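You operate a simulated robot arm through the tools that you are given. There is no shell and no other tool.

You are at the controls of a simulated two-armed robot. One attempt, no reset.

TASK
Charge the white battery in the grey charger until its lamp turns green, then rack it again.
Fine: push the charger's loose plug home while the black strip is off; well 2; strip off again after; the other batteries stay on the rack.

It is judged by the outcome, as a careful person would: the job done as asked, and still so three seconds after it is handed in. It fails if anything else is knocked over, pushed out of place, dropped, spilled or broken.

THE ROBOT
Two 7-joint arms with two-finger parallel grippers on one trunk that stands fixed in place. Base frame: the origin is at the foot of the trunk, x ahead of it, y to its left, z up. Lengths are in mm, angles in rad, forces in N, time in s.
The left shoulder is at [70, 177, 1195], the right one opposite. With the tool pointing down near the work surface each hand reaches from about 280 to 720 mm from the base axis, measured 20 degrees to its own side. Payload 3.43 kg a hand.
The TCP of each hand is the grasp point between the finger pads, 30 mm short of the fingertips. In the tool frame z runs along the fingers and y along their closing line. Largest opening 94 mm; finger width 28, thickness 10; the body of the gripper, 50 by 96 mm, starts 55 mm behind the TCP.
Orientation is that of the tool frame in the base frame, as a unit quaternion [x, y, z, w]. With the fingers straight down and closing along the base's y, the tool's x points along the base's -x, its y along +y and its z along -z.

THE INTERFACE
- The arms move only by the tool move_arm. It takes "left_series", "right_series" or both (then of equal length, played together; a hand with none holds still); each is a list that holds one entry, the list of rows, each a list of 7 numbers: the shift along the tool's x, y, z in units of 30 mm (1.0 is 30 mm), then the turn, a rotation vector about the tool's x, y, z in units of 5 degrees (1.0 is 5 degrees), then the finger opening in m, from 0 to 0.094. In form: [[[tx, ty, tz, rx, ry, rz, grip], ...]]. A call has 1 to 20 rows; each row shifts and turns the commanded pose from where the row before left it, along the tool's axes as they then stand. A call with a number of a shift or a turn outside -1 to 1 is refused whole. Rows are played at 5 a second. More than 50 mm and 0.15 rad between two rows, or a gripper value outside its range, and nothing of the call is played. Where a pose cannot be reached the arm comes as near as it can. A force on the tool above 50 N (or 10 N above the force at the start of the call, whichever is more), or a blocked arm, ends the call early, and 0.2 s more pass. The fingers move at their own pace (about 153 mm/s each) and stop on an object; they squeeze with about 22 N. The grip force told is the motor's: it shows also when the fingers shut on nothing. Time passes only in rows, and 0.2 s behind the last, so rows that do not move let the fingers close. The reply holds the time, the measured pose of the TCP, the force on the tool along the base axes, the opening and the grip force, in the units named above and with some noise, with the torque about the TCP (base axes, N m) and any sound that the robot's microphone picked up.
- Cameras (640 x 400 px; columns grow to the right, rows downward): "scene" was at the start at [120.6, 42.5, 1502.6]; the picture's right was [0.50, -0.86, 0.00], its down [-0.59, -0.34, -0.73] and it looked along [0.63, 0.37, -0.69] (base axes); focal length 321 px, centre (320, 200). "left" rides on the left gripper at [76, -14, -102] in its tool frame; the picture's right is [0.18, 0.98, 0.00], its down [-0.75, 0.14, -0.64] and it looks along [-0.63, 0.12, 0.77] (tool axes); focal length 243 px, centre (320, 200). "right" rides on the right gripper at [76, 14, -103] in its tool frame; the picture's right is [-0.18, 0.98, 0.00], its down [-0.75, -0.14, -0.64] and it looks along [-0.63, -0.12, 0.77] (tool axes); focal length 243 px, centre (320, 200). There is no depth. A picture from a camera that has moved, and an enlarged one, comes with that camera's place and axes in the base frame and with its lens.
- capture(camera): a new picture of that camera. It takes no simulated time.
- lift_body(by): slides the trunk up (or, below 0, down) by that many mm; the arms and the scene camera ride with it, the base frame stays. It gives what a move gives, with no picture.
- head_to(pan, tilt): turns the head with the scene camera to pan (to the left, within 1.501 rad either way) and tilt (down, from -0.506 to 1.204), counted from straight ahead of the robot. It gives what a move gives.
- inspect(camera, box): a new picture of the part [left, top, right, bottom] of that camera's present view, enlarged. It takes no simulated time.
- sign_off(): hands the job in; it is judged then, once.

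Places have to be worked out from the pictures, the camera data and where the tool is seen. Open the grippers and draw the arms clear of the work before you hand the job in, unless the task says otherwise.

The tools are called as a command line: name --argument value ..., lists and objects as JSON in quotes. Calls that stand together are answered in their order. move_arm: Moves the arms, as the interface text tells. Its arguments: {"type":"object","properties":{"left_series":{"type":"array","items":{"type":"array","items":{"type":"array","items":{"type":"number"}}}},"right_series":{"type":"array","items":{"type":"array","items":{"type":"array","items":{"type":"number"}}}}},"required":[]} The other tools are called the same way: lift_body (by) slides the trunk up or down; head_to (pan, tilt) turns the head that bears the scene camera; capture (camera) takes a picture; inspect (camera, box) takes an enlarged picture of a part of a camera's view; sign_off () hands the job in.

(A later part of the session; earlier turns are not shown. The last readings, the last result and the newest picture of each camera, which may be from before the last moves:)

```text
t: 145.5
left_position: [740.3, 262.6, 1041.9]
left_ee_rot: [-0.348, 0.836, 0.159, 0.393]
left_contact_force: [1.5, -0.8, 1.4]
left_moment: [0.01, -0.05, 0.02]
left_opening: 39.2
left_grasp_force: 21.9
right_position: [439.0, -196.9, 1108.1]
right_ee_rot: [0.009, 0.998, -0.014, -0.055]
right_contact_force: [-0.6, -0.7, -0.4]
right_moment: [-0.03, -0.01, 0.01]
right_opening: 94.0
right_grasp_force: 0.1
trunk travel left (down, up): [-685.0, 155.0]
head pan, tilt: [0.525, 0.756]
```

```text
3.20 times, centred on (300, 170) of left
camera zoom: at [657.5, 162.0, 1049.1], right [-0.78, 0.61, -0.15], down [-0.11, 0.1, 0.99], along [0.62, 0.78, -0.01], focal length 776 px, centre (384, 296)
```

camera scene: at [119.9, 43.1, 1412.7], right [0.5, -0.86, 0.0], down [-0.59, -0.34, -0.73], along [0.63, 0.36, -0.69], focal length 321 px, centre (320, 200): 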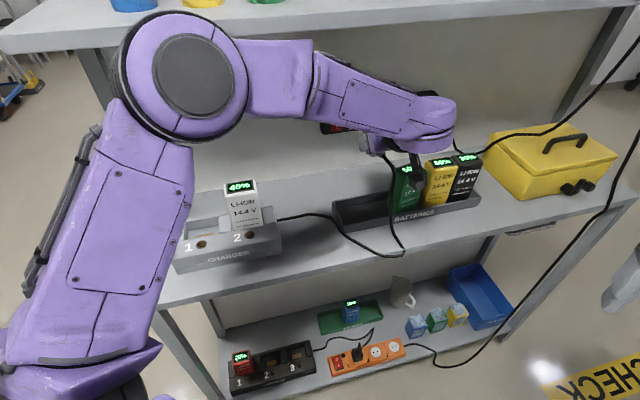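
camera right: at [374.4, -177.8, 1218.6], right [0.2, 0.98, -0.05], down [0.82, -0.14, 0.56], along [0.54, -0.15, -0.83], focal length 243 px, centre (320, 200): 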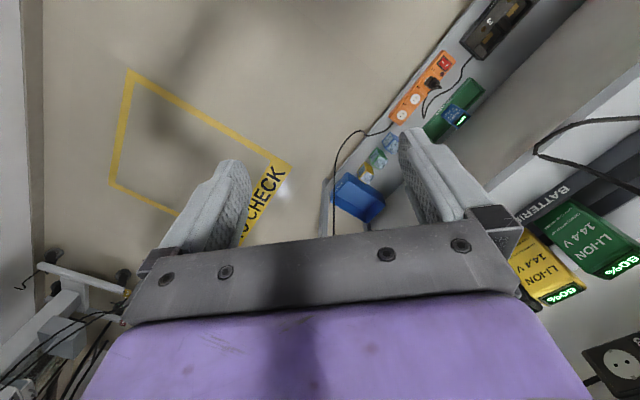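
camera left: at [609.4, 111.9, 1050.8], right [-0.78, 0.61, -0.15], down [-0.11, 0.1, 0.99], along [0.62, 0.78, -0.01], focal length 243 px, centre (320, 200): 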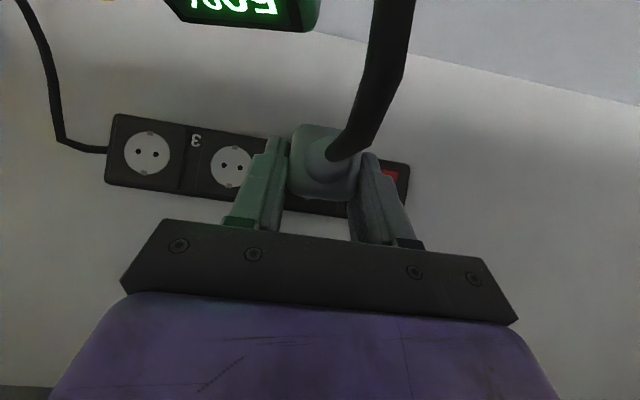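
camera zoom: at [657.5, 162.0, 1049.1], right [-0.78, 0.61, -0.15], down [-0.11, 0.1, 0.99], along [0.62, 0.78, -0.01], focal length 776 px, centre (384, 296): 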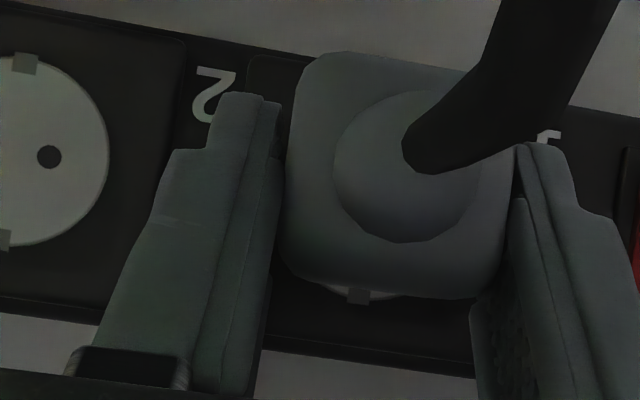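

The scene view supports this (plug back at v 695), and socket 1's top tab now visible below the plug puts the socket centre at about (336.7, 1030.7) against the plug's (338.9, 1030.5). I shift 1.8 mm to -u and advance in 3 mm steps.

move_arm --left_series '[[[0, 0.06, 0, 0, 0, 0, 0.0], [-0.064, 0, 0.077, 0, 0, 0, 0.0], [0, 0, 0, 0, 0, 0, 0.0]]]'

move_arm --left_series '[[[-0.064, 0, 0.077, 0, 0, 0, 0.0], [0, 0, 0, 0, 0, 0, 0.0]]]'

move_arm --left_series '[[[-0.064, 0, 0.077, 0, 0, 0, 0.0], [0, 0, 0, 0, 0, 0, 0.0]]]'

```text
t: 146.3
left_position: [740.2, 265.8, 1041.9]
left_ee_rot: [-0.348, 0.837, 0.159, 0.392]
left_contact_force: [0.7, 0.5, -1.8]
left_moment: [0.02, 0.04, 0.01]
left_opening: 39.7
left_grasp_force: 21.9
right_position: [439.6, -196.3, 1108.8]
right_ee_rot: [0.009, 0.998, -0.013, -0.055]
right_contact_force: [-0.4, 0.0, 0.1]
right_moment: [-0.03, -0.05, -0.02]
right_opening: 93.8
right_grasp_force: 0.0
trunk travel left (down, up): [-685.0, 155.0]
head pan, tilt: [0.525, 0.756]
```

```text
t: 146.9
left_position: [740.3, 263.9, 1042.9]
left_ee_rot: [-0.346, 0.837, 0.158, 0.393]
left_contact_force: [-6.1, -9.0, -1.8]
left_moment: [-0.08, 0.14, -0.07]
left_opening: 39.5
left_grasp_force: 21.9
right_position: [438.3, -199.9, 1109.1]
right_ee_rot: [0.01, 0.998, -0.013, -0.055]
right_contact_force: [0.6, 0.3, 0.5]
right_moment: [0.01, -0.02, 0.0]
right_opening: 94.1
right_grasp_force: 0.0
trunk travel left (down, up): [-685.0, 155.0]
head pan, tilt: [0.525, 0.756]
```

```text
t: 147.5
left_position: [743.8, 265.6, 1042.2]
left_ee_rot: [-0.346, 0.837, 0.158, 0.393]
left_contact_force: [-9.3, -14.9, -4.8]
left_moment: [-0.05, 0.08, 0.03]
left_opening: 39.8
left_grasp_force: 22.1
right_position: [438.6, -200.3, 1109.2]
right_ee_rot: [0.011, 0.998, -0.012, -0.054]
right_contact_force: [-0.5, 0.5, -0.4]
right_moment: [-0.04, 0.01, -0.01]
right_opening: 94.1
right_grasp_force: 0.0
trunk travel left (down, up): [-685.0, 155.0]
head pan, tilt: [0.525, 0.756]
```

The fingertips themselves now meet the strip (same depth both times), with the plug body still about 11 mm out and its prongs entered, like the loose state at the start. I back off 2 mm to take the load off and check before re-gripping further back.

move_arm --left_series '[[[0.043, -0.02, -0.051, 0, 0, 0, 0.0], [0, 0, 0, 0, 0, 0, 0.0], [0, 0, 0, 0, 0, 0, 0.0]]]'

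move_arm --left_series '[[[0.032, 0, -0.038, 0, 0, 0, 0.0], [0, 0, 0, 0, 0, 0, 0.0]]]'

inspect --camera "left" --box '[240, 110, 400, 230]'

```text
t: 148.3
left_position: [742.7, 265.5, 1042.6]
left_ee_rot: [-0.347, 0.837, 0.159, 0.393]
left_contact_force: [-6.1, -12.1, -4.5]
left_moment: [0.0, 0.01, 0.04]
left_opening: 39.6
left_grasp_force: 22.1
right_position: [439.3, -198.5, 1108.8]
right_ee_rot: [0.009, 0.998, -0.012, -0.055]
right_contact_force: [0.3, 0.4, -0.1]
right_moment: [-0.03, 0.01, -0.01]
right_opening: 94.0
right_grasp_force: 0.2
trunk travel left (down, up): [-685.0, 155.0]
head pan, tilt: [0.525, 0.756]
```

```text
t: 148.9
left_position: [742.9, 266.1, 1043.4]
left_ee_rot: [-0.348, 0.836, 0.16, 0.393]
left_contact_force: [1.5, -5.8, -2.2]
left_moment: [0.16, -0.11, 0.07]
left_opening: 39.7
left_grasp_force: 21.9
right_position: [440.8, -197.9, 1109.7]
right_ee_rot: [0.009, 0.998, -0.013, -0.055]
right_contact_force: [-0.3, 0.2, -0.4]
right_moment: [0.01, -0.01, -0.01]
right_opening: 94.0
right_grasp_force: 0.1
trunk travel left (down, up): [-685.0, 155.0]
head pan, tilt: [0.525, 0.756]
```

```text
3.33 times, centred on (320, 170) of left
camera zoom: at [660.9, 165.9, 1050.3], right [-0.78, 0.61, -0.15], down [-0.11, 0.1, 0.99], along [0.62, 0.78, -0.01], focal length 809 px, centre (320, 300)
```

zoom: 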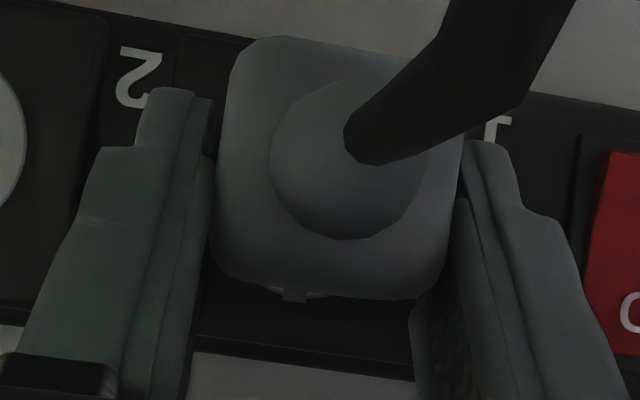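

A sideways force of 5 N remains without axial load: the prongs are engaged in the holes and hold the plug laterally. I relieve it by shifting 0.8 mm to +u.

move_arm --left_series '[[[0, -0.027, 0, 0, 0, 0, 0.0], [0, 0, 0, 0, 0, 0, 0.0]]]'

move_arm --left_series '[[[0.02, -0.01, -0.024, 0, 0, 0, 0.0], [0, 0, 0, 0, 0, 0, 0.0]]]'

```text
t: 149.5
left_position: [742.8, 265.8, 1043.9]
left_ee_rot: [-0.348, 0.836, 0.159, 0.393]
left_contact_force: [-0.2, -3.8, 0.5]
left_moment: [0.12, -0.09, 0.06]
left_opening: 39.5
left_grasp_force: 22.0
right_position: [439.5, -197.8, 1109.1]
right_ee_rot: [0.009, 0.998, -0.012, -0.055]
right_contact_force: [-1.2, 0.3, -1.0]
right_moment: [-0.04, 0.0, -0.02]
right_opening: 94.1
right_grasp_force: 0.0
trunk travel left (down, up): [-685.0, 155.0]
head pan, tilt: [0.525, 0.756]
```

```text
t: 150.1
left_position: [742.8, 265.5, 1041.8]
left_ee_rot: [-0.348, 0.836, 0.16, 0.394]
left_contact_force: [4.1, 0.8, 5.4]
left_moment: [0.24, -0.11, 0.07]
left_opening: 39.9
left_grasp_force: 22.4
right_position: [439.6, -196.7, 1109.9]
right_ee_rot: [0.009, 0.998, -0.013, -0.055]
right_contact_force: [0.3, -0.3, 0.6]
right_moment: [0.03, -0.03, -0.01]
right_opening: 94.2
right_grasp_force: 0.2
trunk travel left (down, up): [-685.0, 155.0]
head pan, tilt: [0.525, 0.756]
```

Pulling back slightly gives a holding force: the prongs sit in the holes with friction. I relieve the remaining vertical force and then open the fingers just enough to slide back.

move_arm --left_series '[[[-0.033, -0.005, 0, 0, 0, 0, 0.0], [0, 0, 0, 0, 0, 0, 0.0]]]'

move_arm --left_series '[[[0, 0, 0, 0, 0, 0, 0.043], [0, 0, 0, 0, 0, 0, 0.046], [0, 0, 0, 0, 0, 0, 0.048]]]'

inspect --camera "left" --box '[240, 110, 400, 230]'

```text
t: 150.7
left_position: [743.0, 264.2, 1044.3]
left_ee_rot: [-0.348, 0.836, 0.158, 0.393]
left_contact_force: [2.6, 2.9, 5.8]
left_moment: [0.2, -0.16, 0.08]
left_opening: 39.6
left_grasp_force: 22.2
right_position: [438.9, -197.2, 1109.6]
right_ee_rot: [0.009, 0.998, -0.013, -0.055]
right_contact_force: [0.5, -0.5, 0.2]
right_moment: [0.02, 0.01, -0.01]
right_opening: 93.7
right_grasp_force: 0.1
trunk travel left (down, up): [-685.0, 155.0]
head pan, tilt: [0.525, 0.756]
```

```text
t: 151.5
left_position: [742.9, 265.5, 1042.5]
left_ee_rot: [-0.348, 0.837, 0.158, 0.392]
left_contact_force: [-0.3, 0.1, -0.8]
left_moment: [0.02, -0.03, 0.0]
left_opening: 48.1
left_grasp_force: 0.1
right_position: [438.7, -197.0, 1109.5]
right_ee_rot: [0.009, 0.998, -0.014, -0.055]
right_contact_force: [1.0, 0.8, 0.0]
right_moment: [0.01, -0.02, -0.03]
right_opening: 94.0
right_grasp_force: 0.0
trunk travel left (down, up): [-685.0, 155.0]
head pan, tilt: [0.525, 0.756]
```

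```text
3.33 times, centred on (320, 170) of left
camera zoom: at [661.2, 165.0, 1049.8], right [-0.78, 0.61, -0.15], down [-0.11, 0.1, 0.99], along [0.62, 0.78, -0.01], focal length 809 px, centre (320, 300)
```

zoom: 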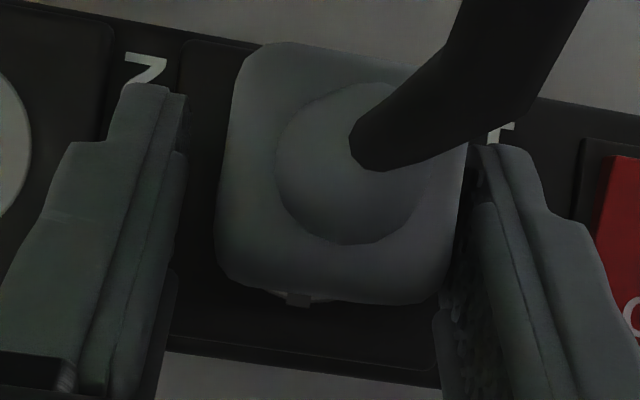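

The plug stays in the socket by itself. I slide the hand 20 mm straight back along the plug, keeping the fingers on either side.

move_arm --left_series '[[[0.143, 0, -0.17, 0, 0, 0, 0.05], [0.143, 0, -0.17, 0, 0, 0, 0.05], [0.143, 0, -0.17, 0, 0, 0, 0.05], [0, 0, 0, 0, 0, 0, 0.05]]]'

inspect --camera "left" --box '[240, 110, 400, 230]'

```text
t: 152.5
left_position: [729.1, 251.0, 1042.4]
left_ee_rot: [-0.348, 0.837, 0.158, 0.392]
left_contact_force: [-0.2, -0.1, 0.0]
left_moment: [0.01, -0.03, -0.04]
left_opening: 50.0
left_grasp_force: 0.0
right_position: [438.9, -196.4, 1109.0]
right_ee_rot: [0.009, 0.998, -0.013, -0.055]
right_contact_force: [-0.2, -0.1, 0.4]
right_moment: [0.0, 0.0, 0.0]
right_opening: 94.2
right_grasp_force: 0.0
trunk travel left (down, up): [-685.0, 155.0]
head pan, tilt: [0.525, 0.756]
```

```text
3.33 times, centred on (320, 170) of left
camera zoom: at [647.5, 151.1, 1049.5], right [-0.78, 0.61, -0.15], down [-0.11, 0.1, 0.99], along [0.62, 0.78, -0.01], focal length 809 px, centre (320, 300)
```

zoom: 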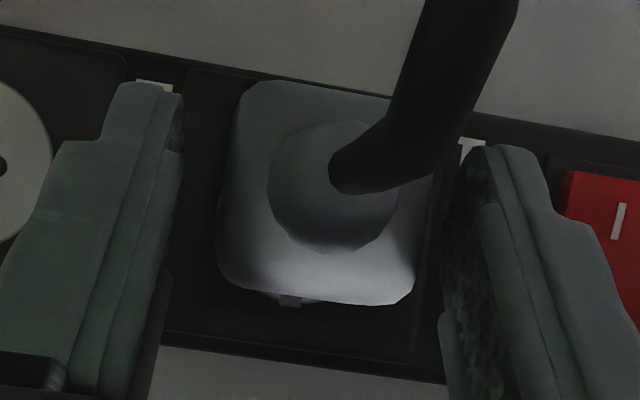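

It holds firm. I close again on the rear of the plug body.

move_arm --left_series '[[[0, 0, 0, 0, 0, 0, 0.042], [0, 0, 0, 0, 0, 0, 0.0], [0, 0, 0, 0, 0, 0, 0.0], [0, 0, 0, 0, 0, 0, 0.0]]]'

inspect --camera "left" --box '[240, 110, 400, 230]'

```text
t: 153.5
left_position: [728.0, 252.0, 1043.1]
left_ee_rot: [-0.348, 0.836, 0.158, 0.394]
left_contact_force: [1.5, 3.8, 8.5]
left_moment: [0.37, 0.03, 0.12]
left_opening: 35.6
left_grasp_force: 22.1
right_position: [438.5, -196.5, 1108.5]
right_ee_rot: [0.009, 0.998, -0.014, -0.055]
right_contact_force: [-0.6, 0.1, 1.0]
right_moment: [0.01, 0.01, 0.03]
right_opening: 94.4
right_grasp_force: 0.2
trunk travel left (down, up): [-685.0, 155.0]
head pan, tilt: [0.525, 0.756]
```

```text
3.33 times, centred on (320, 170) of left
camera zoom: at [647.0, 151.9, 1050.7], right [-0.78, 0.61, -0.15], down [-0.11, 0.1, 0.99], along [0.62, 0.78, -0.01], focal length 809 px, centre (320, 300)
```

zoom: 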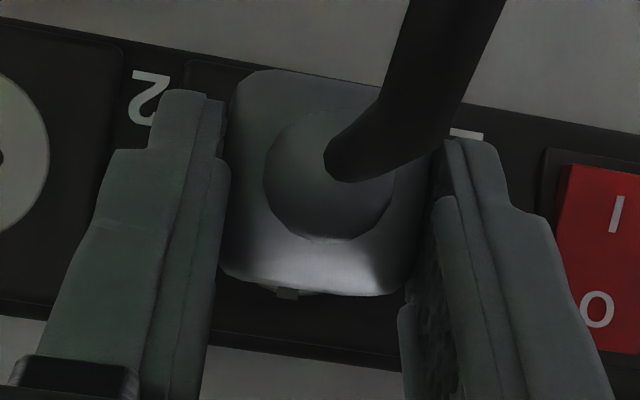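

Closed at 35.6 mm, though with an 8 N upward force on the hand. I raise it 1 mm to relieve that, then push inwards.

move_arm --left_series '[[[-0.026, 0, -0.021, 0, 0, 0, 0.0], [0, 0, 0, 0, 0, 0, 0.0]]]'

move_arm --left_series '[[[-0.064, 0, 0.077, 0, 0, 0, 0.0], [0, 0, 0, 0, 0, 0, 0.0]]]'

move_arm --left_series '[[[-0.064, 0, 0.077, 0, 0, 0, 0.0], [0, 0, 0, 0, 0, 0, 0.0]]]'

```text
t: 154.1
left_position: [728.9, 252.1, 1043.3]
left_ee_rot: [-0.349, 0.836, 0.159, 0.392]
left_contact_force: [2.8, 3.3, 5.9]
left_moment: [0.34, -0.14, 0.09]
left_opening: 35.4
left_grasp_force: 21.7
right_position: [438.6, -196.4, 1109.4]
right_ee_rot: [0.009, 0.998, -0.014, -0.056]
right_contact_force: [-0.6, 0.1, 0.2]
right_moment: [-0.02, 0.0, -0.01]
right_opening: 93.9
right_grasp_force: 0.1
trunk travel left (down, up): [-685.0, 155.0]
head pan, tilt: [0.525, 0.756]
```

```text
t: 154.7
left_position: [729.6, 251.0, 1044.5]
left_ee_rot: [-0.348, 0.837, 0.159, 0.392]
left_contact_force: [-9.7, -3.1, 0.6]
left_moment: [0.06, 0.07, 0.29]
left_opening: 35.5
left_grasp_force: 22.4
right_position: [436.7, -197.3, 1109.6]
right_ee_rot: [0.009, 0.998, -0.014, -0.054]
right_contact_force: [-0.3, -0.3, -0.7]
right_moment: [0.0, 0.0, 0.03]
right_opening: 93.9
right_grasp_force: 0.0
trunk travel left (down, up): [-685.0, 155.0]
head pan, tilt: [0.525, 0.756]
```

```text
t: 155.3
left_position: [730.7, 253.4, 1044.7]
left_ee_rot: [-0.348, 0.836, 0.159, 0.393]
left_contact_force: [-17.3, -7.7, -5.5]
left_moment: [0.01, 0.32, 0.25]
left_opening: 35.9
left_grasp_force: 21.7
right_position: [436.9, -197.5, 1109.6]
right_ee_rot: [0.009, 0.998, -0.013, -0.054]
right_contact_force: [-0.2, -0.1, -0.2]
right_moment: [0.0, -0.01, 0.0]
right_opening: 94.0
right_grasp_force: 0.0
trunk travel left (down, up): [-685.0, 155.0]
head pan, tilt: [0.525, 0.756]
```

It resists (18 N inward) with side forces towards -u and down, so the alignment needs a touch: I shift 1 mm to -u and 0.8 mm down while keeping the push.

move_arm --left_series '[[[0.02, 0.033, 0.017, 0, 0, 0, 0.0], [0, 0, 0, 0, 0, 0, 0.0]]]'

move_arm --left_series '[[[-0.043, 0, 0.051, 0, 0, 0, 0.0], [0, 0, 0, 0, 0, 0, 0.0]]]'

inspect --camera "left" --box '[240, 110, 400, 230]'

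```text
t: 155.9
left_position: [730.4, 252.8, 1043.6]
left_ee_rot: [-0.347, 0.837, 0.158, 0.394]
left_contact_force: [-14.2, -9.6, -3.6]
left_moment: [-0.16, 0.36, 0.18]
left_opening: 35.5
left_grasp_force: 21.9
right_position: [437.2, -199.4, 1109.8]
right_ee_rot: [0.009, 0.998, -0.012, -0.054]
right_contact_force: [0.6, -0.2, 0.3]
right_moment: [0.01, 0.0, 0.01]
right_opening: 94.2
right_grasp_force: 0.1
trunk travel left (down, up): [-685.0, 155.0]
head pan, tilt: [0.525, 0.756]
```

```text
t: 156.5
left_position: [732.4, 254.9, 1044.7]
left_ee_rot: [-0.347, 0.837, 0.158, 0.393]
left_contact_force: [-13.9, -10.4, -3.1]
left_moment: [0.04, 0.21, 0.15]
left_opening: 35.7
left_grasp_force: 22.2
right_position: [437.3, -199.4, 1109.7]
right_ee_rot: [0.009, 0.998, -0.013, -0.054]
right_contact_force: [0.0, 0.1, -0.3]
right_moment: [0.0, 0.0, -0.02]
right_opening: 94.1
right_grasp_force: 0.0
trunk travel left (down, up): [-685.0, 155.0]
head pan, tilt: [0.525, 0.756]
```

```text
3.33 times, centred on (320, 170) of left
camera zoom: at [649.6, 154.8, 1051.8], right [-0.78, 0.61, -0.15], down [-0.11, 0.1, 0.99], along [0.62, 0.78, -0.01], focal length 809 px, centre (320, 300)
```

zoom: 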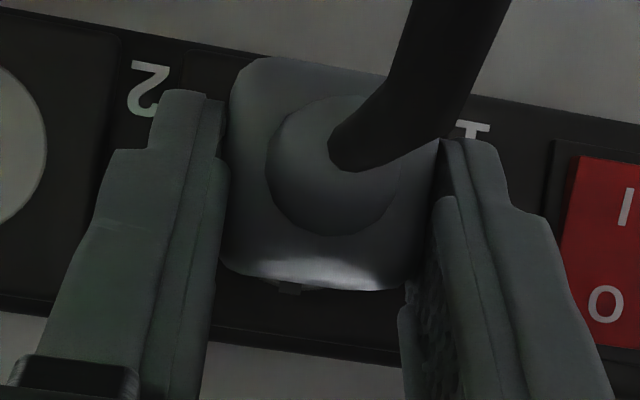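

The force is steady at 17 N while the hand advanced, so something moves. I push another 3 mm and compare.

move_arm --left_series '[[[-0.064, 0.01, 0.077, 0, 0, 0, 0.0], [0, 0, 0, 0, 0, 0, 0.0]]]'

move_arm --left_series '[[[-0.064, 0, 0.077, 0, 0, 0, 0.0], [0, 0, 0, 0, 0, 0, 0.0]]]'

inspect --camera "left" --box '[240, 110, 400, 230]'

```text
t: 157.1
left_position: [733.0, 256.1, 1045.4]
left_ee_rot: [-0.347, 0.836, 0.159, 0.394]
left_contact_force: [-13.5, -12.1, -0.5]
left_moment: [0.01, 0.2, 0.01]
left_opening: 35.6
left_grasp_force: 22.4
right_position: [436.4, -199.8, 1110.0]
right_ee_rot: [0.009, 0.998, -0.013, -0.054]
right_contact_force: [-0.1, 0.6, -0.6]
right_moment: [-0.01, -0.01, 0.0]
right_opening: 93.8
right_grasp_force: 0.1
trunk travel left (down, up): [-685.0, 155.0]
head pan, tilt: [0.525, 0.756]
```

```text
t: 157.7
left_position: [734.2, 258.1, 1045.8]
left_ee_rot: [-0.346, 0.837, 0.159, 0.393]
left_contact_force: [-20.5, -16.8, -1.8]
left_moment: [-0.16, 0.29, 0.08]
left_opening: 35.6
left_grasp_force: 22.0
right_position: [437.3, -201.8, 1110.2]
right_ee_rot: [0.009, 0.998, -0.011, -0.053]
right_contact_force: [0.1, 0.3, 0.1]
right_moment: [0.03, 0.01, 0.0]
right_opening: 93.9
right_grasp_force: 0.0
trunk travel left (down, up): [-685.0, 155.0]
head pan, tilt: [0.525, 0.756]
```

```text
3.33 times, centred on (320, 170) of left
camera zoom: at [651.9, 157.2, 1052.1], right [-0.78, 0.61, -0.15], down [-0.11, 0.1, 0.99], along [0.62, 0.78, -0.01], focal length 809 px, centre (320, 300)
```

zoom: 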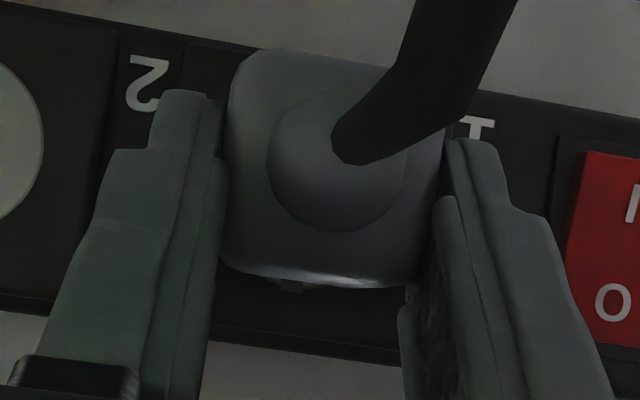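

The hand slides along the plug at about 20 N, so the grip alone cannot drive it home. I open, slide back behind the body and will push squarely on its back with the fingertips around the cone.

move_arm --left_series '[[[0.03, 0, -0.036, 0, 0, 0, 0.0], [0, 0, 0, 0, 0, 0, 0.044], [0, 0, 0, 0, 0, 0, 0.048], [0, 0, 0, 0, 0, 0, 0.048]]]'

move_arm --left_series '[[[0.3, 0, -0.357, 0, 0, 0, 0.048], [0.3, 0, -0.357, 0, 0, 0, 0.048], [0.3, 0, -0.357, 0, 0, 0, 0.048], [0, 0, 0, 0, 0, 0, 0.048]]]'

inspect --camera "left" --box '[220, 100, 420, 220]'

```text
t: 158.7
left_position: [737.6, 261.7, 1041.8]
left_ee_rot: [-0.347, 0.838, 0.157, 0.392]
left_contact_force: [-0.2, 0.2, 0.0]
left_moment: [-0.02, 0.0, 0.01]
left_opening: 47.6
left_grasp_force: 0.0
right_position: [439.8, -197.2, 1109.1]
right_ee_rot: [0.009, 0.998, -0.014, -0.055]
right_contact_force: [0.6, 0.4, 0.6]
right_moment: [0.0, -0.03, -0.01]
right_opening: 94.0
right_grasp_force: 0.0
trunk travel left (down, up): [-685.0, 155.0]
head pan, tilt: [0.525, 0.756]
```

```text
t: 159.7
left_position: [705.6, 231.8, 1042.4]
left_ee_rot: [-0.347, 0.838, 0.158, 0.392]
left_contact_force: [-0.8, -1.0, 0.1]
left_moment: [0.0, -0.02, 0.01]
left_opening: 47.7
left_grasp_force: 0.1
right_position: [439.9, -196.2, 1109.5]
right_ee_rot: [0.009, 0.998, -0.014, -0.055]
right_contact_force: [-0.5, 0.1, 0.6]
right_moment: [0.02, 0.02, 0.03]
right_opening: 94.0
right_grasp_force: 0.1
trunk travel left (down, up): [-685.0, 155.0]
head pan, tilt: [0.525, 0.756]
```

```text
3.20 times, centred on (320, 160) of left
camera zoom: at [624.2, 131.8, 1048.6], right [-0.78, 0.61, -0.15], down [-0.11, 0.1, 0.99], along [0.62, 0.78, -0.01], focal length 776 px, centre (320, 328)
```

zoom: 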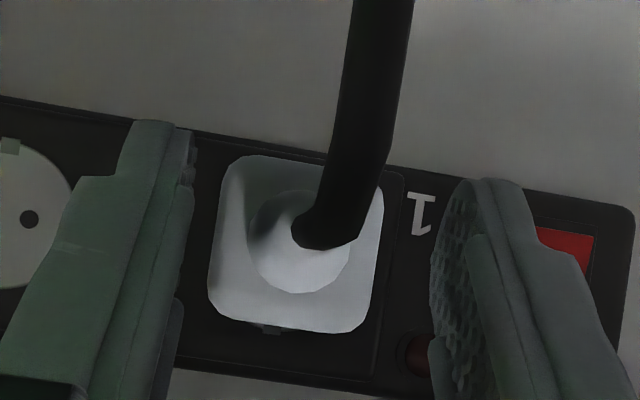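

The plug still sits in the socket and the strip lamp is dark. I back off 10 mm more, centre the hand on the plug (u 338.2, z 1031.7) and narrow the fingers to straddle the cone.

move_arm --left_series '[[[0.214, 0, -0.255, 0, 0, 0, 0.048], [0.082, -0.107, 0.069, 0, 0, 0, 0.048], [0, 0, 0, 0, 0, 0, 0.026], [0, 0, 0, 0, 0, 0, 0.024], [0, 0, 0, 0, 0, 0, 0.024]]]'

inspect --camera "left" --box '[220, 100, 420, 220]'

```text
t: 160.9
left_position: [701.3, 222.4, 1038.9]
left_ee_rot: [-0.348, 0.837, 0.158, 0.392]
left_contact_force: [0.4, -0.1, 0.0]
left_moment: [0.01, -0.02, 0.04]
left_opening: 23.9
left_grasp_force: 0.1
right_position: [440.6, -197.3, 1108.8]
right_ee_rot: [0.009, 0.998, -0.014, -0.056]
right_contact_force: [-0.6, 0.6, -0.8]
right_moment: [0.02, 0.01, -0.02]
right_opening: 94.0
right_grasp_force: 0.0
trunk travel left (down, up): [-685.0, 155.0]
head pan, tilt: [0.525, 0.756]
```

```text
3.20 times, centred on (320, 160) of left
camera zoom: at [619.7, 122.6, 1045.8], right [-0.78, 0.61, -0.15], down [-0.11, 0.1, 0.99], along [0.62, 0.78, -0.01], focal length 776 px, centre (320, 328)
```

zoom: 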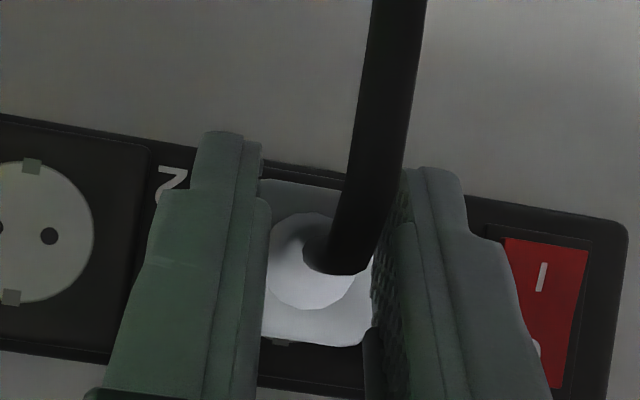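

The cone sits between the fingers, about 0.8 mm off centre. I correct that and advance in small steps, watching for contact with the plug's back.

move_arm --left_series '[[[-0.064, 0.027, 0.077, 0, 0, 0, 0.024], [0, 0, 0, 0, 0, 0, 0.024]]]'

move_arm --left_series '[[[-0.064, 0, 0.077, 0, 0, 0, 0.024], [0, 0, 0, 0, 0, 0, 0.024]]]'

inspect --camera "left" --box '[220, 100, 420, 220]'

```text
t: 161.5
left_position: [704.3, 224.3, 1038.8]
left_ee_rot: [-0.347, 0.837, 0.157, 0.392]
left_contact_force: [0.3, 0.2, 0.1]
left_moment: [-0.01, 0.04, -0.02]
left_opening: 23.9
left_grasp_force: 0.0
right_position: [440.7, -197.9, 1106.9]
right_ee_rot: [0.008, 0.998, -0.013, -0.055]
right_contact_force: [-0.4, -1.0, -0.2]
right_moment: [0.02, 0.01, 0.0]
right_opening: 94.0
right_grasp_force: 0.0
trunk travel left (down, up): [-685.0, 155.0]
head pan, tilt: [0.525, 0.756]
```

```text
t: 162.1
left_position: [705.3, 225.6, 1038.5]
left_ee_rot: [-0.347, 0.837, 0.158, 0.393]
left_contact_force: [0.7, 0.3, -0.8]
left_moment: [-0.02, 0.01, 0.02]
left_opening: 23.9
left_grasp_force: 0.0
right_position: [438.5, -197.2, 1109.9]
right_ee_rot: [0.009, 0.998, -0.013, -0.055]
right_contact_force: [-0.2, 0.4, -0.1]
right_moment: [-0.04, -0.02, -0.01]
right_opening: 94.0
right_grasp_force: 0.1
trunk travel left (down, up): [-685.0, 155.0]
head pan, tilt: [0.525, 0.756]
```

```text
3.20 times, centred on (320, 160) of left
camera zoom: at [623.4, 126.9, 1046.7], right [-0.78, 0.61, -0.15], down [-0.11, 0.1, 0.99], along [0.62, 0.78, -0.01], focal length 776 px, centre (320, 328)
```

zoom: 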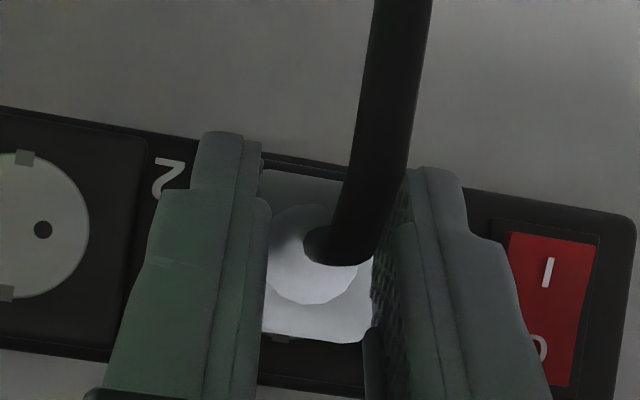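

No contact yet; the plug is still in place and centred. I continue in 3 mm steps.

move_arm --left_series '[[[-0.064, 0, 0.077, 0, 0, 0, 0.024], [0, 0, 0, 0, 0, 0, 0.024]]]'

move_arm --left_series '[[[-0.064, 0, 0.077, 0, 0, 0, 0.024], [0, 0, 0, 0, 0, 0, 0.024]]]'

inspect --camera "left" --box '[220, 100, 420, 220]'

```text
t: 162.7
left_position: [707.7, 227.5, 1038.3]
left_ee_rot: [-0.347, 0.836, 0.158, 0.393]
left_contact_force: [-1.0, -0.1, -0.4]
left_moment: [0.0, -0.03, -0.06]
left_opening: 24.0
left_grasp_force: 0.0
right_position: [439.4, -195.9, 1108.0]
right_ee_rot: [0.009, 0.998, -0.013, -0.055]
right_contact_force: [0.0, 1.1, 0.1]
right_moment: [0.02, 0.05, 0.01]
right_opening: 94.0
right_grasp_force: 0.1
trunk travel left (down, up): [-685.0, 155.0]
head pan, tilt: [0.525, 0.756]
```

```text
t: 163.3
left_position: [710.9, 231.4, 1039.4]
left_ee_rot: [-0.348, 0.837, 0.158, 0.392]
left_contact_force: [-0.4, 0.5, 0.4]
left_moment: [0.03, 0.03, -0.01]
left_opening: 24.3
left_grasp_force: 0.1
right_position: [439.5, -195.8, 1109.4]
right_ee_rot: [0.008, 0.998, -0.012, -0.055]
right_contact_force: [-0.1, 0.0, -0.4]
right_moment: [0.01, 0.02, -0.02]
right_opening: 94.1
right_grasp_force: 0.0
trunk travel left (down, up): [-685.0, 155.0]
head pan, tilt: [0.525, 0.756]
```

```text
3.20 times, centred on (320, 160) of left
camera zoom: at [627.9, 131.0, 1047.1], right [-0.78, 0.61, -0.15], down [-0.11, 0.1, 0.99], along [0.62, 0.78, -0.01], focal length 776 px, centre (320, 328)
```

zoom: 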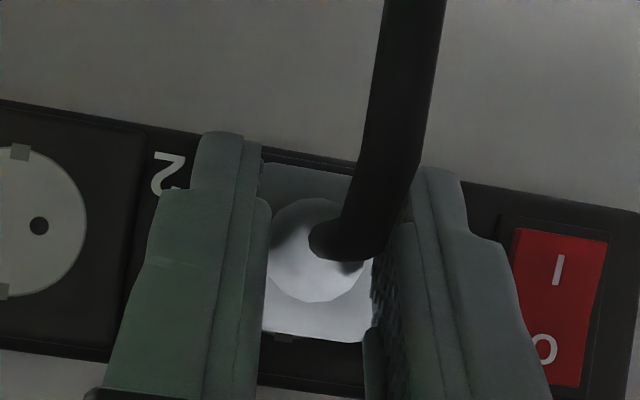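

Centred and still free at v 666. I continue.

move_arm --left_series '[[[-0.064, 0, 0.077, 0, 0, 0, 0.024], [0, 0, 0, 0, 0, 0, 0.024]]]'

move_arm --left_series '[[[-0.064, 0, 0.077, 0, 0, 0, 0.024], [0, 0, 0, 0, 0, 0, 0.024]]]'

inspect --camera "left" --box '[220, 100, 420, 220]'

```text
t: 163.9
left_position: [710.1, 231.0, 1039.8]
left_ee_rot: [-0.348, 0.836, 0.159, 0.393]
left_contact_force: [-9.7, -4.6, -1.0]
left_moment: [-0.1, 0.08, 0.14]
left_opening: 24.4
left_grasp_force: 0.2
right_position: [438.3, -197.0, 1109.1]
right_ee_rot: [0.01, 0.998, -0.013, -0.054]
right_contact_force: [0.8, -0.2, 0.0]
right_moment: [0.01, 0.02, -0.04]
right_opening: 94.0
right_grasp_force: 0.1
trunk travel left (down, up): [-685.0, 155.0]
head pan, tilt: [0.525, 0.756]
```

```text
t: 164.5
left_position: [710.4, 231.9, 1039.1]
left_ee_rot: [-0.346, 0.838, 0.158, 0.392]
left_contact_force: [-21.3, -14.8, -9.0]
left_moment: [-0.47, 0.28, 0.28]
left_opening: 24.1
left_grasp_force: 0.5
right_position: [436.3, -200.2, 1109.7]
right_ee_rot: [0.009, 0.998, -0.012, -0.053]
right_contact_force: [0.7, -0.6, 0.1]
right_moment: [0.03, 0.01, -0.04]
right_opening: 94.0
right_grasp_force: 0.0
trunk travel left (down, up): [-685.0, 155.0]
head pan, tilt: [0.525, 0.756]
```

```text
3.20 times, centred on (320, 160) of left
camera zoom: at [628.6, 131.5, 1047.3], right [-0.78, 0.61, -0.15], down [-0.11, 0.1, 0.99], along [0.62, 0.78, -0.01], focal length 776 px, centre (320, 328)
```

zoom: 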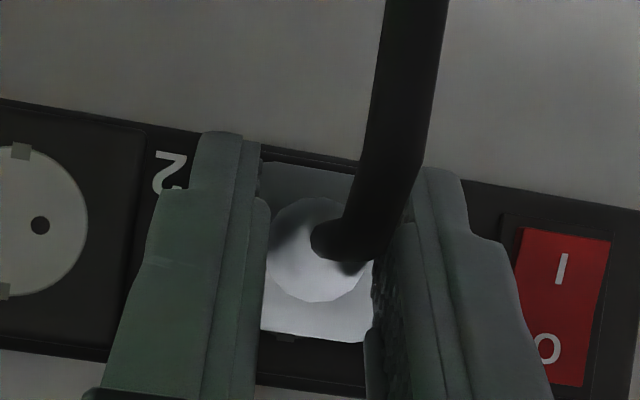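

The fingertips now bear on the plug's back with 25 N and it has not moved yet. I push harder in small steps, staying below the force limit.

move_arm --left_series '[[[-0.043, 0.01, 0.051, 0, 0, 0, 0.024], [0, 0, 0, 0, 0, 0, 0.024]]]'

move_arm --left_series '[[[-0.032, 0, 0.038, 0, 0, 0, 0.024], [0, 0, 0, 0, 0, 0, 0.024]]]'

inspect --camera "left" --box '[220, 100, 420, 220]'

```text
t: 165.1
left_position: [710.9, 231.2, 1041.3]
left_ee_rot: [-0.347, 0.837, 0.158, 0.392]
left_contact_force: [-30.1, -22.2, -13.7]
left_moment: [-0.52, 0.54, 0.37]
left_opening: 24.3
left_grasp_force: 0.5
right_position: [435.5, -201.8, 1110.0]
right_ee_rot: [0.009, 0.998, -0.012, -0.053]
right_contact_force: [0.3, -0.3, 0.5]
right_moment: [-0.02, 0.01, 0.02]
right_opening: 94.1
right_grasp_force: 0.1
trunk travel left (down, up): [-685.0, 155.0]
head pan, tilt: [0.525, 0.756]
```

```text
t: 165.7
left_position: [711.1, 231.5, 1041.0]
left_ee_rot: [-0.346, 0.838, 0.157, 0.391]
left_contact_force: [-36.0, -27.5, -15.7]
left_moment: [-0.69, 0.63, 0.38]
left_opening: 24.4
left_grasp_force: 0.5
right_position: [434.5, -202.0, 1110.0]
right_ee_rot: [0.009, 0.999, -0.011, -0.053]
right_contact_force: [-1.0, -0.1, -0.5]
right_moment: [0.0, 0.03, -0.03]
right_opening: 94.1
right_grasp_force: 0.1
trunk travel left (down, up): [-685.0, 155.0]
head pan, tilt: [0.525, 0.756]
```

```text
3.20 times, centred on (320, 160) of left
camera zoom: at [628.9, 131.5, 1048.3], right [-0.78, 0.61, -0.15], down [-0.11, 0.1, 0.99], along [0.62, 0.78, -0.01], focal length 776 px, centre (320, 328)
```

zoom: 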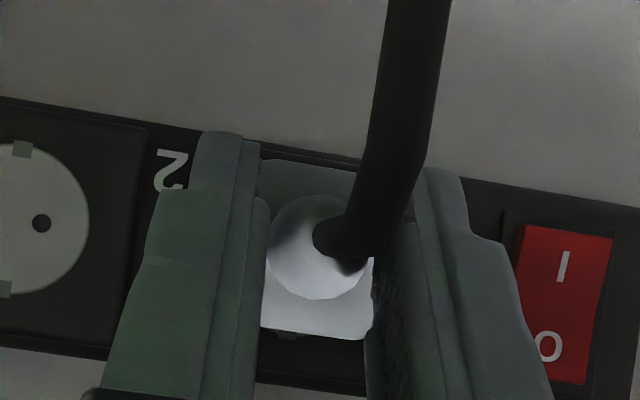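

45 N does not move it any further, and its back now stands at about v 698, several millimetres deeper than the loose plug did. It may be home. I release the push, draw the hand back and look from the side.

move_arm --left_series '[[[0.107, 0, -0.128, 0, 0, 0, 0.026], [0.214, 0, -0.255, 0, 0, 0, 0.03], [0.321, 0, -0.383, 0, 0, 0, 0.04], [0.321, 0, -0.383, 0, 0, 0, 0.05], [0, 0, 0, 0, 0, 0, 0.05]]]'

capture --camera "left"

inspect --camera "left" --box '[230, 80, 430, 210]'

```text
t: 166.9
left_position: [684.8, 207.0, 1039.1]
left_ee_rot: [-0.348, 0.837, 0.158, 0.392]
left_contact_force: [0.1, 0.4, -0.2]
left_moment: [0.02, 0.02, 0.0]
left_opening: 49.8
left_grasp_force: 0.1
right_position: [440.2, -196.1, 1108.3]
right_ee_rot: [0.009, 0.998, -0.014, -0.055]
right_contact_force: [0.5, 0.4, -0.6]
right_moment: [0.0, 0.02, 0.0]
right_opening: 94.1
right_grasp_force: 0.0
trunk travel left (down, up): [-685.0, 155.0]
head pan, tilt: [0.525, 0.756]
```

```text
taken
camera left: at [602.6, 107.0, 1046.5], right [-0.78, 0.61, -0.15], down [-0.11, 0.1, 0.99], along [0.62, 0.79, -0.01], focal length 243 px, centre (320, 200)
```

left: 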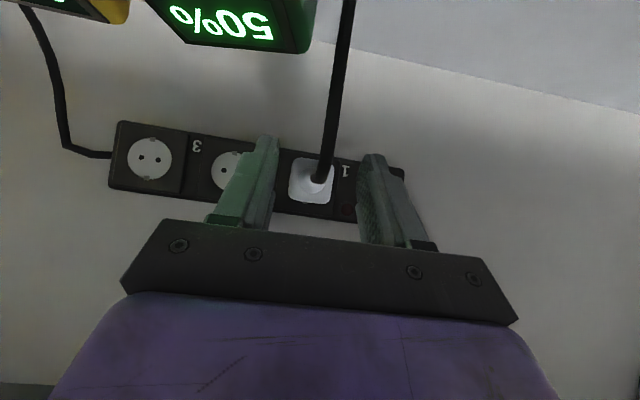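

```text
3.08 times, centred on (330, 145) of left
camera zoom: at [602.6, 107.0, 1046.5], right [-0.78, 0.61, -0.15], down [-0.11, 0.1, 0.99], along [0.62, 0.79, -0.01], focal length 746 px, centre (289, 369)
```

zoom: 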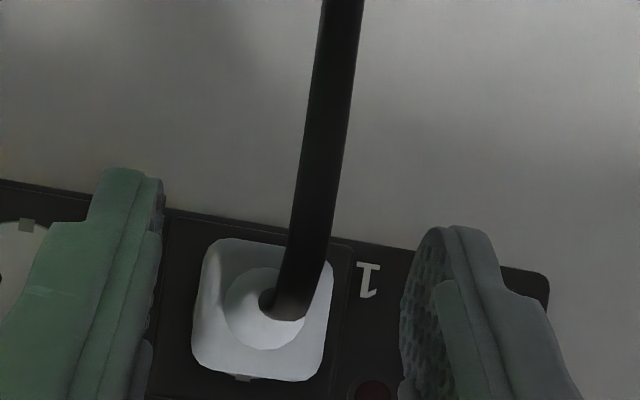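

The plug keeps its place. I move the hand away to the left to give the scene camera a clear view of the plug and strip.

move_arm --left_series '[[[0.2, 0.9, -0.24, 0, 0, 0, 0.05], [0.2, 0.9, -0.24, 0, 0, 0, 0.05], [0.1, 0.95, -0.12, 0, 0, 0, 0.05], [0.1, 0.95, -0.12, 0, 0, 0, 0.05], [0, 0.95, 0, 0, 0, 0, 0.05], [0, 0, 0, 0, 0, 0, 0.05]]]'

capture --camera "scene"

inspect --camera "scene" --box '[310, 80, 450, 170]'

capture --camera "left"

```text
t: 168.3
left_position: [566.7, 283.3, 1037.8]
left_ee_rot: [-0.347, 0.837, 0.158, 0.392]
left_contact_force: [0.7, -0.5, -0.4]
left_moment: [-0.01, -0.01, 0.01]
left_opening: 50.2
left_grasp_force: 0.0
right_position: [439.6, -196.9, 1108.2]
right_ee_rot: [0.009, 0.998, -0.014, -0.056]
right_contact_force: [-0.3, -0.6, 0.6]
right_moment: [0.02, 0.01, -0.02]
right_opening: 93.8
right_grasp_force: 0.0
trunk travel left (down, up): [-685.0, 155.0]
head pan, tilt: [0.525, 0.756]
```

```text
taken
camera scene: at [121.4, 41.4, 1412.5], right [0.5, -0.87, 0.0], down [-0.59, -0.34, -0.73], along [0.63, 0.37, -0.69], focal length 321 px, centre (320, 200)
```

scene: 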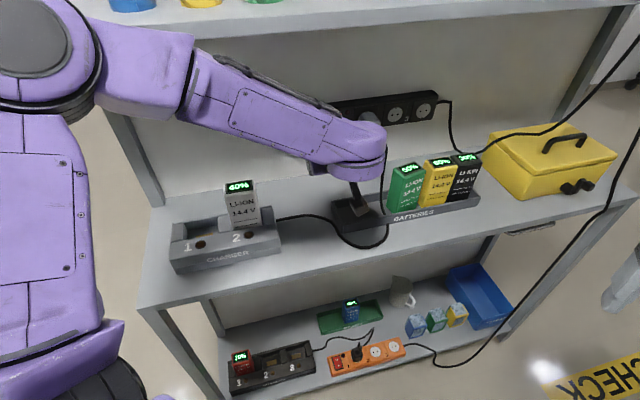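

```text
4.44 times, centred on (380, 125) of scene
camera zoom: at [121.4, 41.4, 1412.5], right [0.5, -0.87, 0.0], down [-0.59, -0.34, -0.73], along [0.63, 0.37, -0.69], focal length 1428 px, centre (53, 533)
```

zoom: 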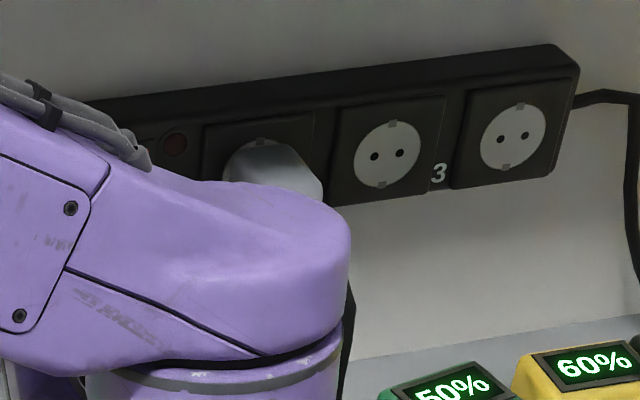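

```text
taken
camera left: at [484.7, 183.9, 1045.1], right [-0.78, 0.61, -0.15], down [-0.11, 0.1, 0.99], along [0.62, 0.78, -0.01], focal length 243 px, centre (320, 200)
```

left: 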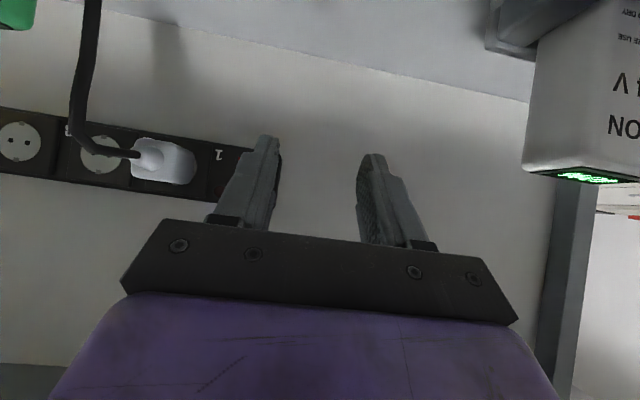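

The wrist camera now sees the plug from the side. I zoom in there and on the scene view.

inspect --camera "left" --box '[60, 110, 240, 220]'

inspect --camera "scene" --box '[335, 95, 395, 135]'

```text
3.56 times, centred on (150, 165) of left
camera zoom: at [484.7, 183.9, 1045.1], right [-0.78, 0.61, -0.15], down [-0.11, 0.1, 0.99], along [0.62, 0.78, -0.01], focal length 863 px, centre (924, 324)
```

zoom: 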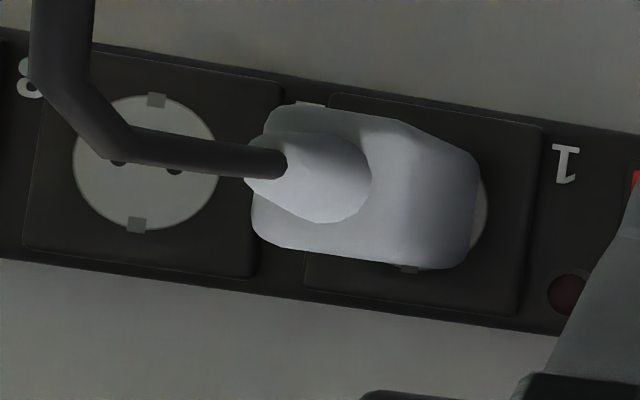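

```text
10.00 times, centred on (365, 115) of scene
camera zoom: at [121.4, 41.4, 1412.5], right [0.5, -0.87, 0.0], down [-0.59, -0.34, -0.73], along [0.63, 0.37, -0.69], focal length 3214 px, centre (-130, 1050)
```

zoom: 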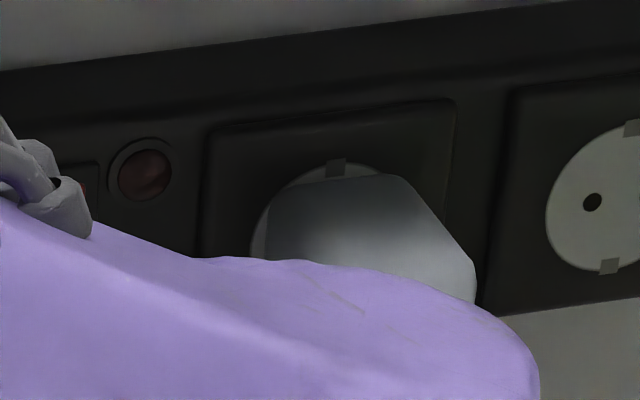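

From the side, the plug body's front edge works out at v 745 against the socket face at 747, about 10 mm deeper than the loose plug stood: it is home. Next is the strip switch; I close the fingers and move in front of the rocker.

move_arm --left_series '[[[-0.185, -0.695, 0.41, 0, 0, 0, 0.0], [-0.185, -0.695, 0.41, 0, 0, 0, 0.0], [-0.185, -0.695, 0.41, 0, 0, 0, 0.0], [0, 0, 0, 0, 0, 0, 0.0]]]'

capture --camera "left"

inspect --camera "left" --box '[180, 80, 420, 220]'

```text
t: 169.3
left_position: [638.0, 267.2, 1029.6]
left_ee_rot: [-0.347, 0.837, 0.158, 0.392]
left_contact_force: [-0.1, 0.2, -0.3]
left_moment: [0.01, 0.01, 0.07]
left_opening: 0.3
left_grasp_force: 22.0
right_position: [438.8, -197.1, 1108.9]
right_ee_rot: [0.009, 0.998, -0.013, -0.055]
right_contact_force: [-0.2, -0.4, 0.4]
right_moment: [-0.02, -0.01, 0.0]
right_opening: 93.9
right_grasp_force: 0.1
trunk travel left (down, up): [-685.0, 155.0]
head pan, tilt: [0.525, 0.756]
```

```text
taken
camera left: at [556.5, 167.8, 1035.7], right [-0.78, 0.61, -0.15], down [-0.11, 0.1, 0.99], along [0.62, 0.78, -0.01], focal length 243 px, centre (320, 200)
```

left: 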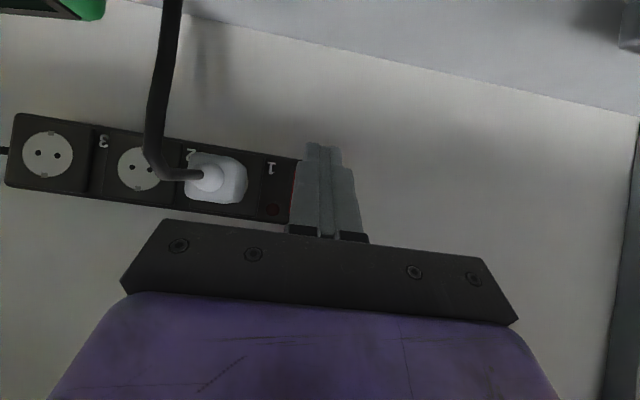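

```text
2.67 times, centred on (300, 150) of left
camera zoom: at [556.5, 167.8, 1035.7], right [-0.78, 0.61, -0.15], down [-0.11, 0.1, 0.99], along [0.62, 0.78, -0.01], focal length 647 px, centre (373, 333)
```

zoom: 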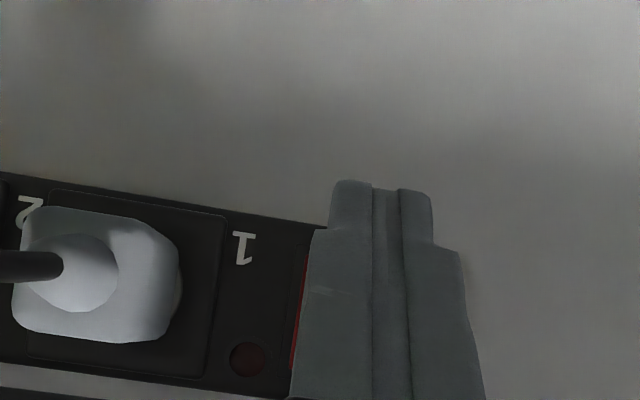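

The closed fingertips are in line with the rocker (u 262); its "I" half is the lower one, around z 1018, and the strip lamp is dark. I lower 5 mm and advance 60 mm towards it.

move_arm --left_series '[[[-0.387, 0, 0.547, 0, 0, 0, 0.0], [-0.387, 0, 0.547, 0, 0, 0, 0.0], [-0.387, 0, 0.547, 0, 0, 0, 0.0], [0, 0, 0, 0, 0, 0, 0.0]]]'

inspect --camera "left" --box '[180, 80, 420, 220]'

```text
t: 170.3
left_position: [680.0, 310.9, 1022.5]
left_ee_rot: [-0.347, 0.837, 0.158, 0.392]
left_contact_force: [-0.6, -0.6, -0.2]
left_moment: [-0.01, 0.04, 0.03]
left_opening: 0.1
left_grasp_force: 22.0
right_position: [439.1, -196.4, 1109.4]
right_ee_rot: [0.009, 0.998, -0.014, -0.055]
right_contact_force: [-0.4, 1.1, 0.7]
right_moment: [-0.02, 0.02, 0.01]
right_opening: 94.4
right_grasp_force: 0.0
trunk travel left (down, up): [-685.0, 155.0]
head pan, tilt: [0.525, 0.756]
```

```text
2.67 times, centred on (300, 150) of left
camera zoom: at [598.5, 210.0, 1029.8], right [-0.78, 0.61, -0.15], down [-0.11, 0.1, 0.99], along [0.62, 0.78, -0.01], focal length 647 px, centre (373, 333)
```

zoom: 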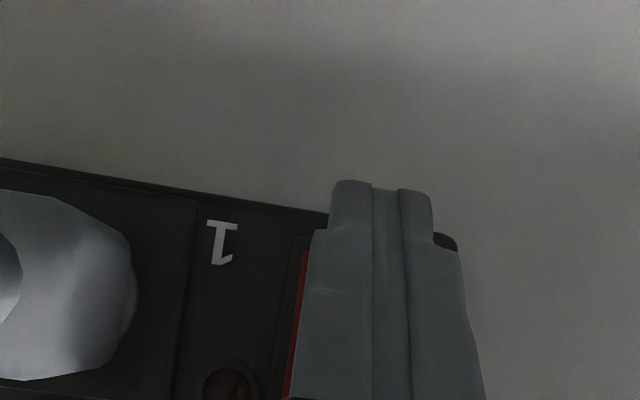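

The fingertip is about 14 mm short of the rocker's lower half. I advance in small steps and watch for contact and the lamp.

move_arm --left_series '[[[-0.107, 0, 0.128, 0, 0, 0, 0.0], [-0.107, 0, 0.128, 0, 0, 0, 0.0], [0, 0, 0, 0, 0, 0, 0.0]]]'

move_arm --left_series '[[[-0.086, 0, 0.102, 0, 0, 0, 0.0], [0, 0, 0, 0, 0, 0, 0.0]]]'

move_arm --left_series '[[[-0.064, 0, 0.077, 0, 0, 0, 0.0], [0, 0, 0, 0, 0, 0, 0.0]]]'

```text
t: 171.1
left_position: [686.8, 316.9, 1022.7]
left_ee_rot: [-0.349, 0.837, 0.159, 0.391]
left_contact_force: [0.3, -1.1, -0.4]
left_moment: [0.02, 0.02, -0.01]
left_opening: 0.0
left_grasp_force: 22.4
right_position: [440.2, -196.1, 1108.4]
right_ee_rot: [0.009, 0.998, -0.013, -0.055]
right_contact_force: [1.1, -0.1, 0.4]
right_moment: [0.0, 0.0, 0.04]
right_opening: 94.3
right_grasp_force: 0.0
trunk travel left (down, up): [-685.0, 155.0]
head pan, tilt: [0.525, 0.756]
```

```text
t: 171.7
left_position: [690.6, 321.8, 1022.9]
left_ee_rot: [-0.348, 0.837, 0.158, 0.392]
left_contact_force: [0.1, 1.1, 0.1]
left_moment: [-0.03, 0.02, 0.02]
left_opening: 0.0
left_grasp_force: 22.1
right_position: [438.9, -197.7, 1109.3]
right_ee_rot: [0.008, 0.998, -0.014, -0.054]
right_contact_force: [0.5, -0.6, 0.8]
right_moment: [0.0, 0.03, -0.02]
right_opening: 93.8
right_grasp_force: 0.1
trunk travel left (down, up): [-685.0, 155.0]
head pan, tilt: [0.525, 0.756]
```

```text
t: 172.3
left_position: [690.5, 322.5, 1021.9]
left_ee_rot: [-0.348, 0.837, 0.159, 0.392]
left_contact_force: [-3.4, -2.6, -1.0]
left_moment: [-0.01, 0.03, 0.01]
left_opening: 0.0
left_grasp_force: 22.4
right_position: [439.1, -197.8, 1109.0]
right_ee_rot: [0.01, 0.998, -0.013, -0.055]
right_contact_force: [-0.1, 0.2, -0.1]
right_moment: [0.02, 0.01, -0.02]
right_opening: 93.8
right_grasp_force: 0.0
trunk travel left (down, up): [-685.0, 155.0]
head pan, tilt: [0.525, 0.756]
```

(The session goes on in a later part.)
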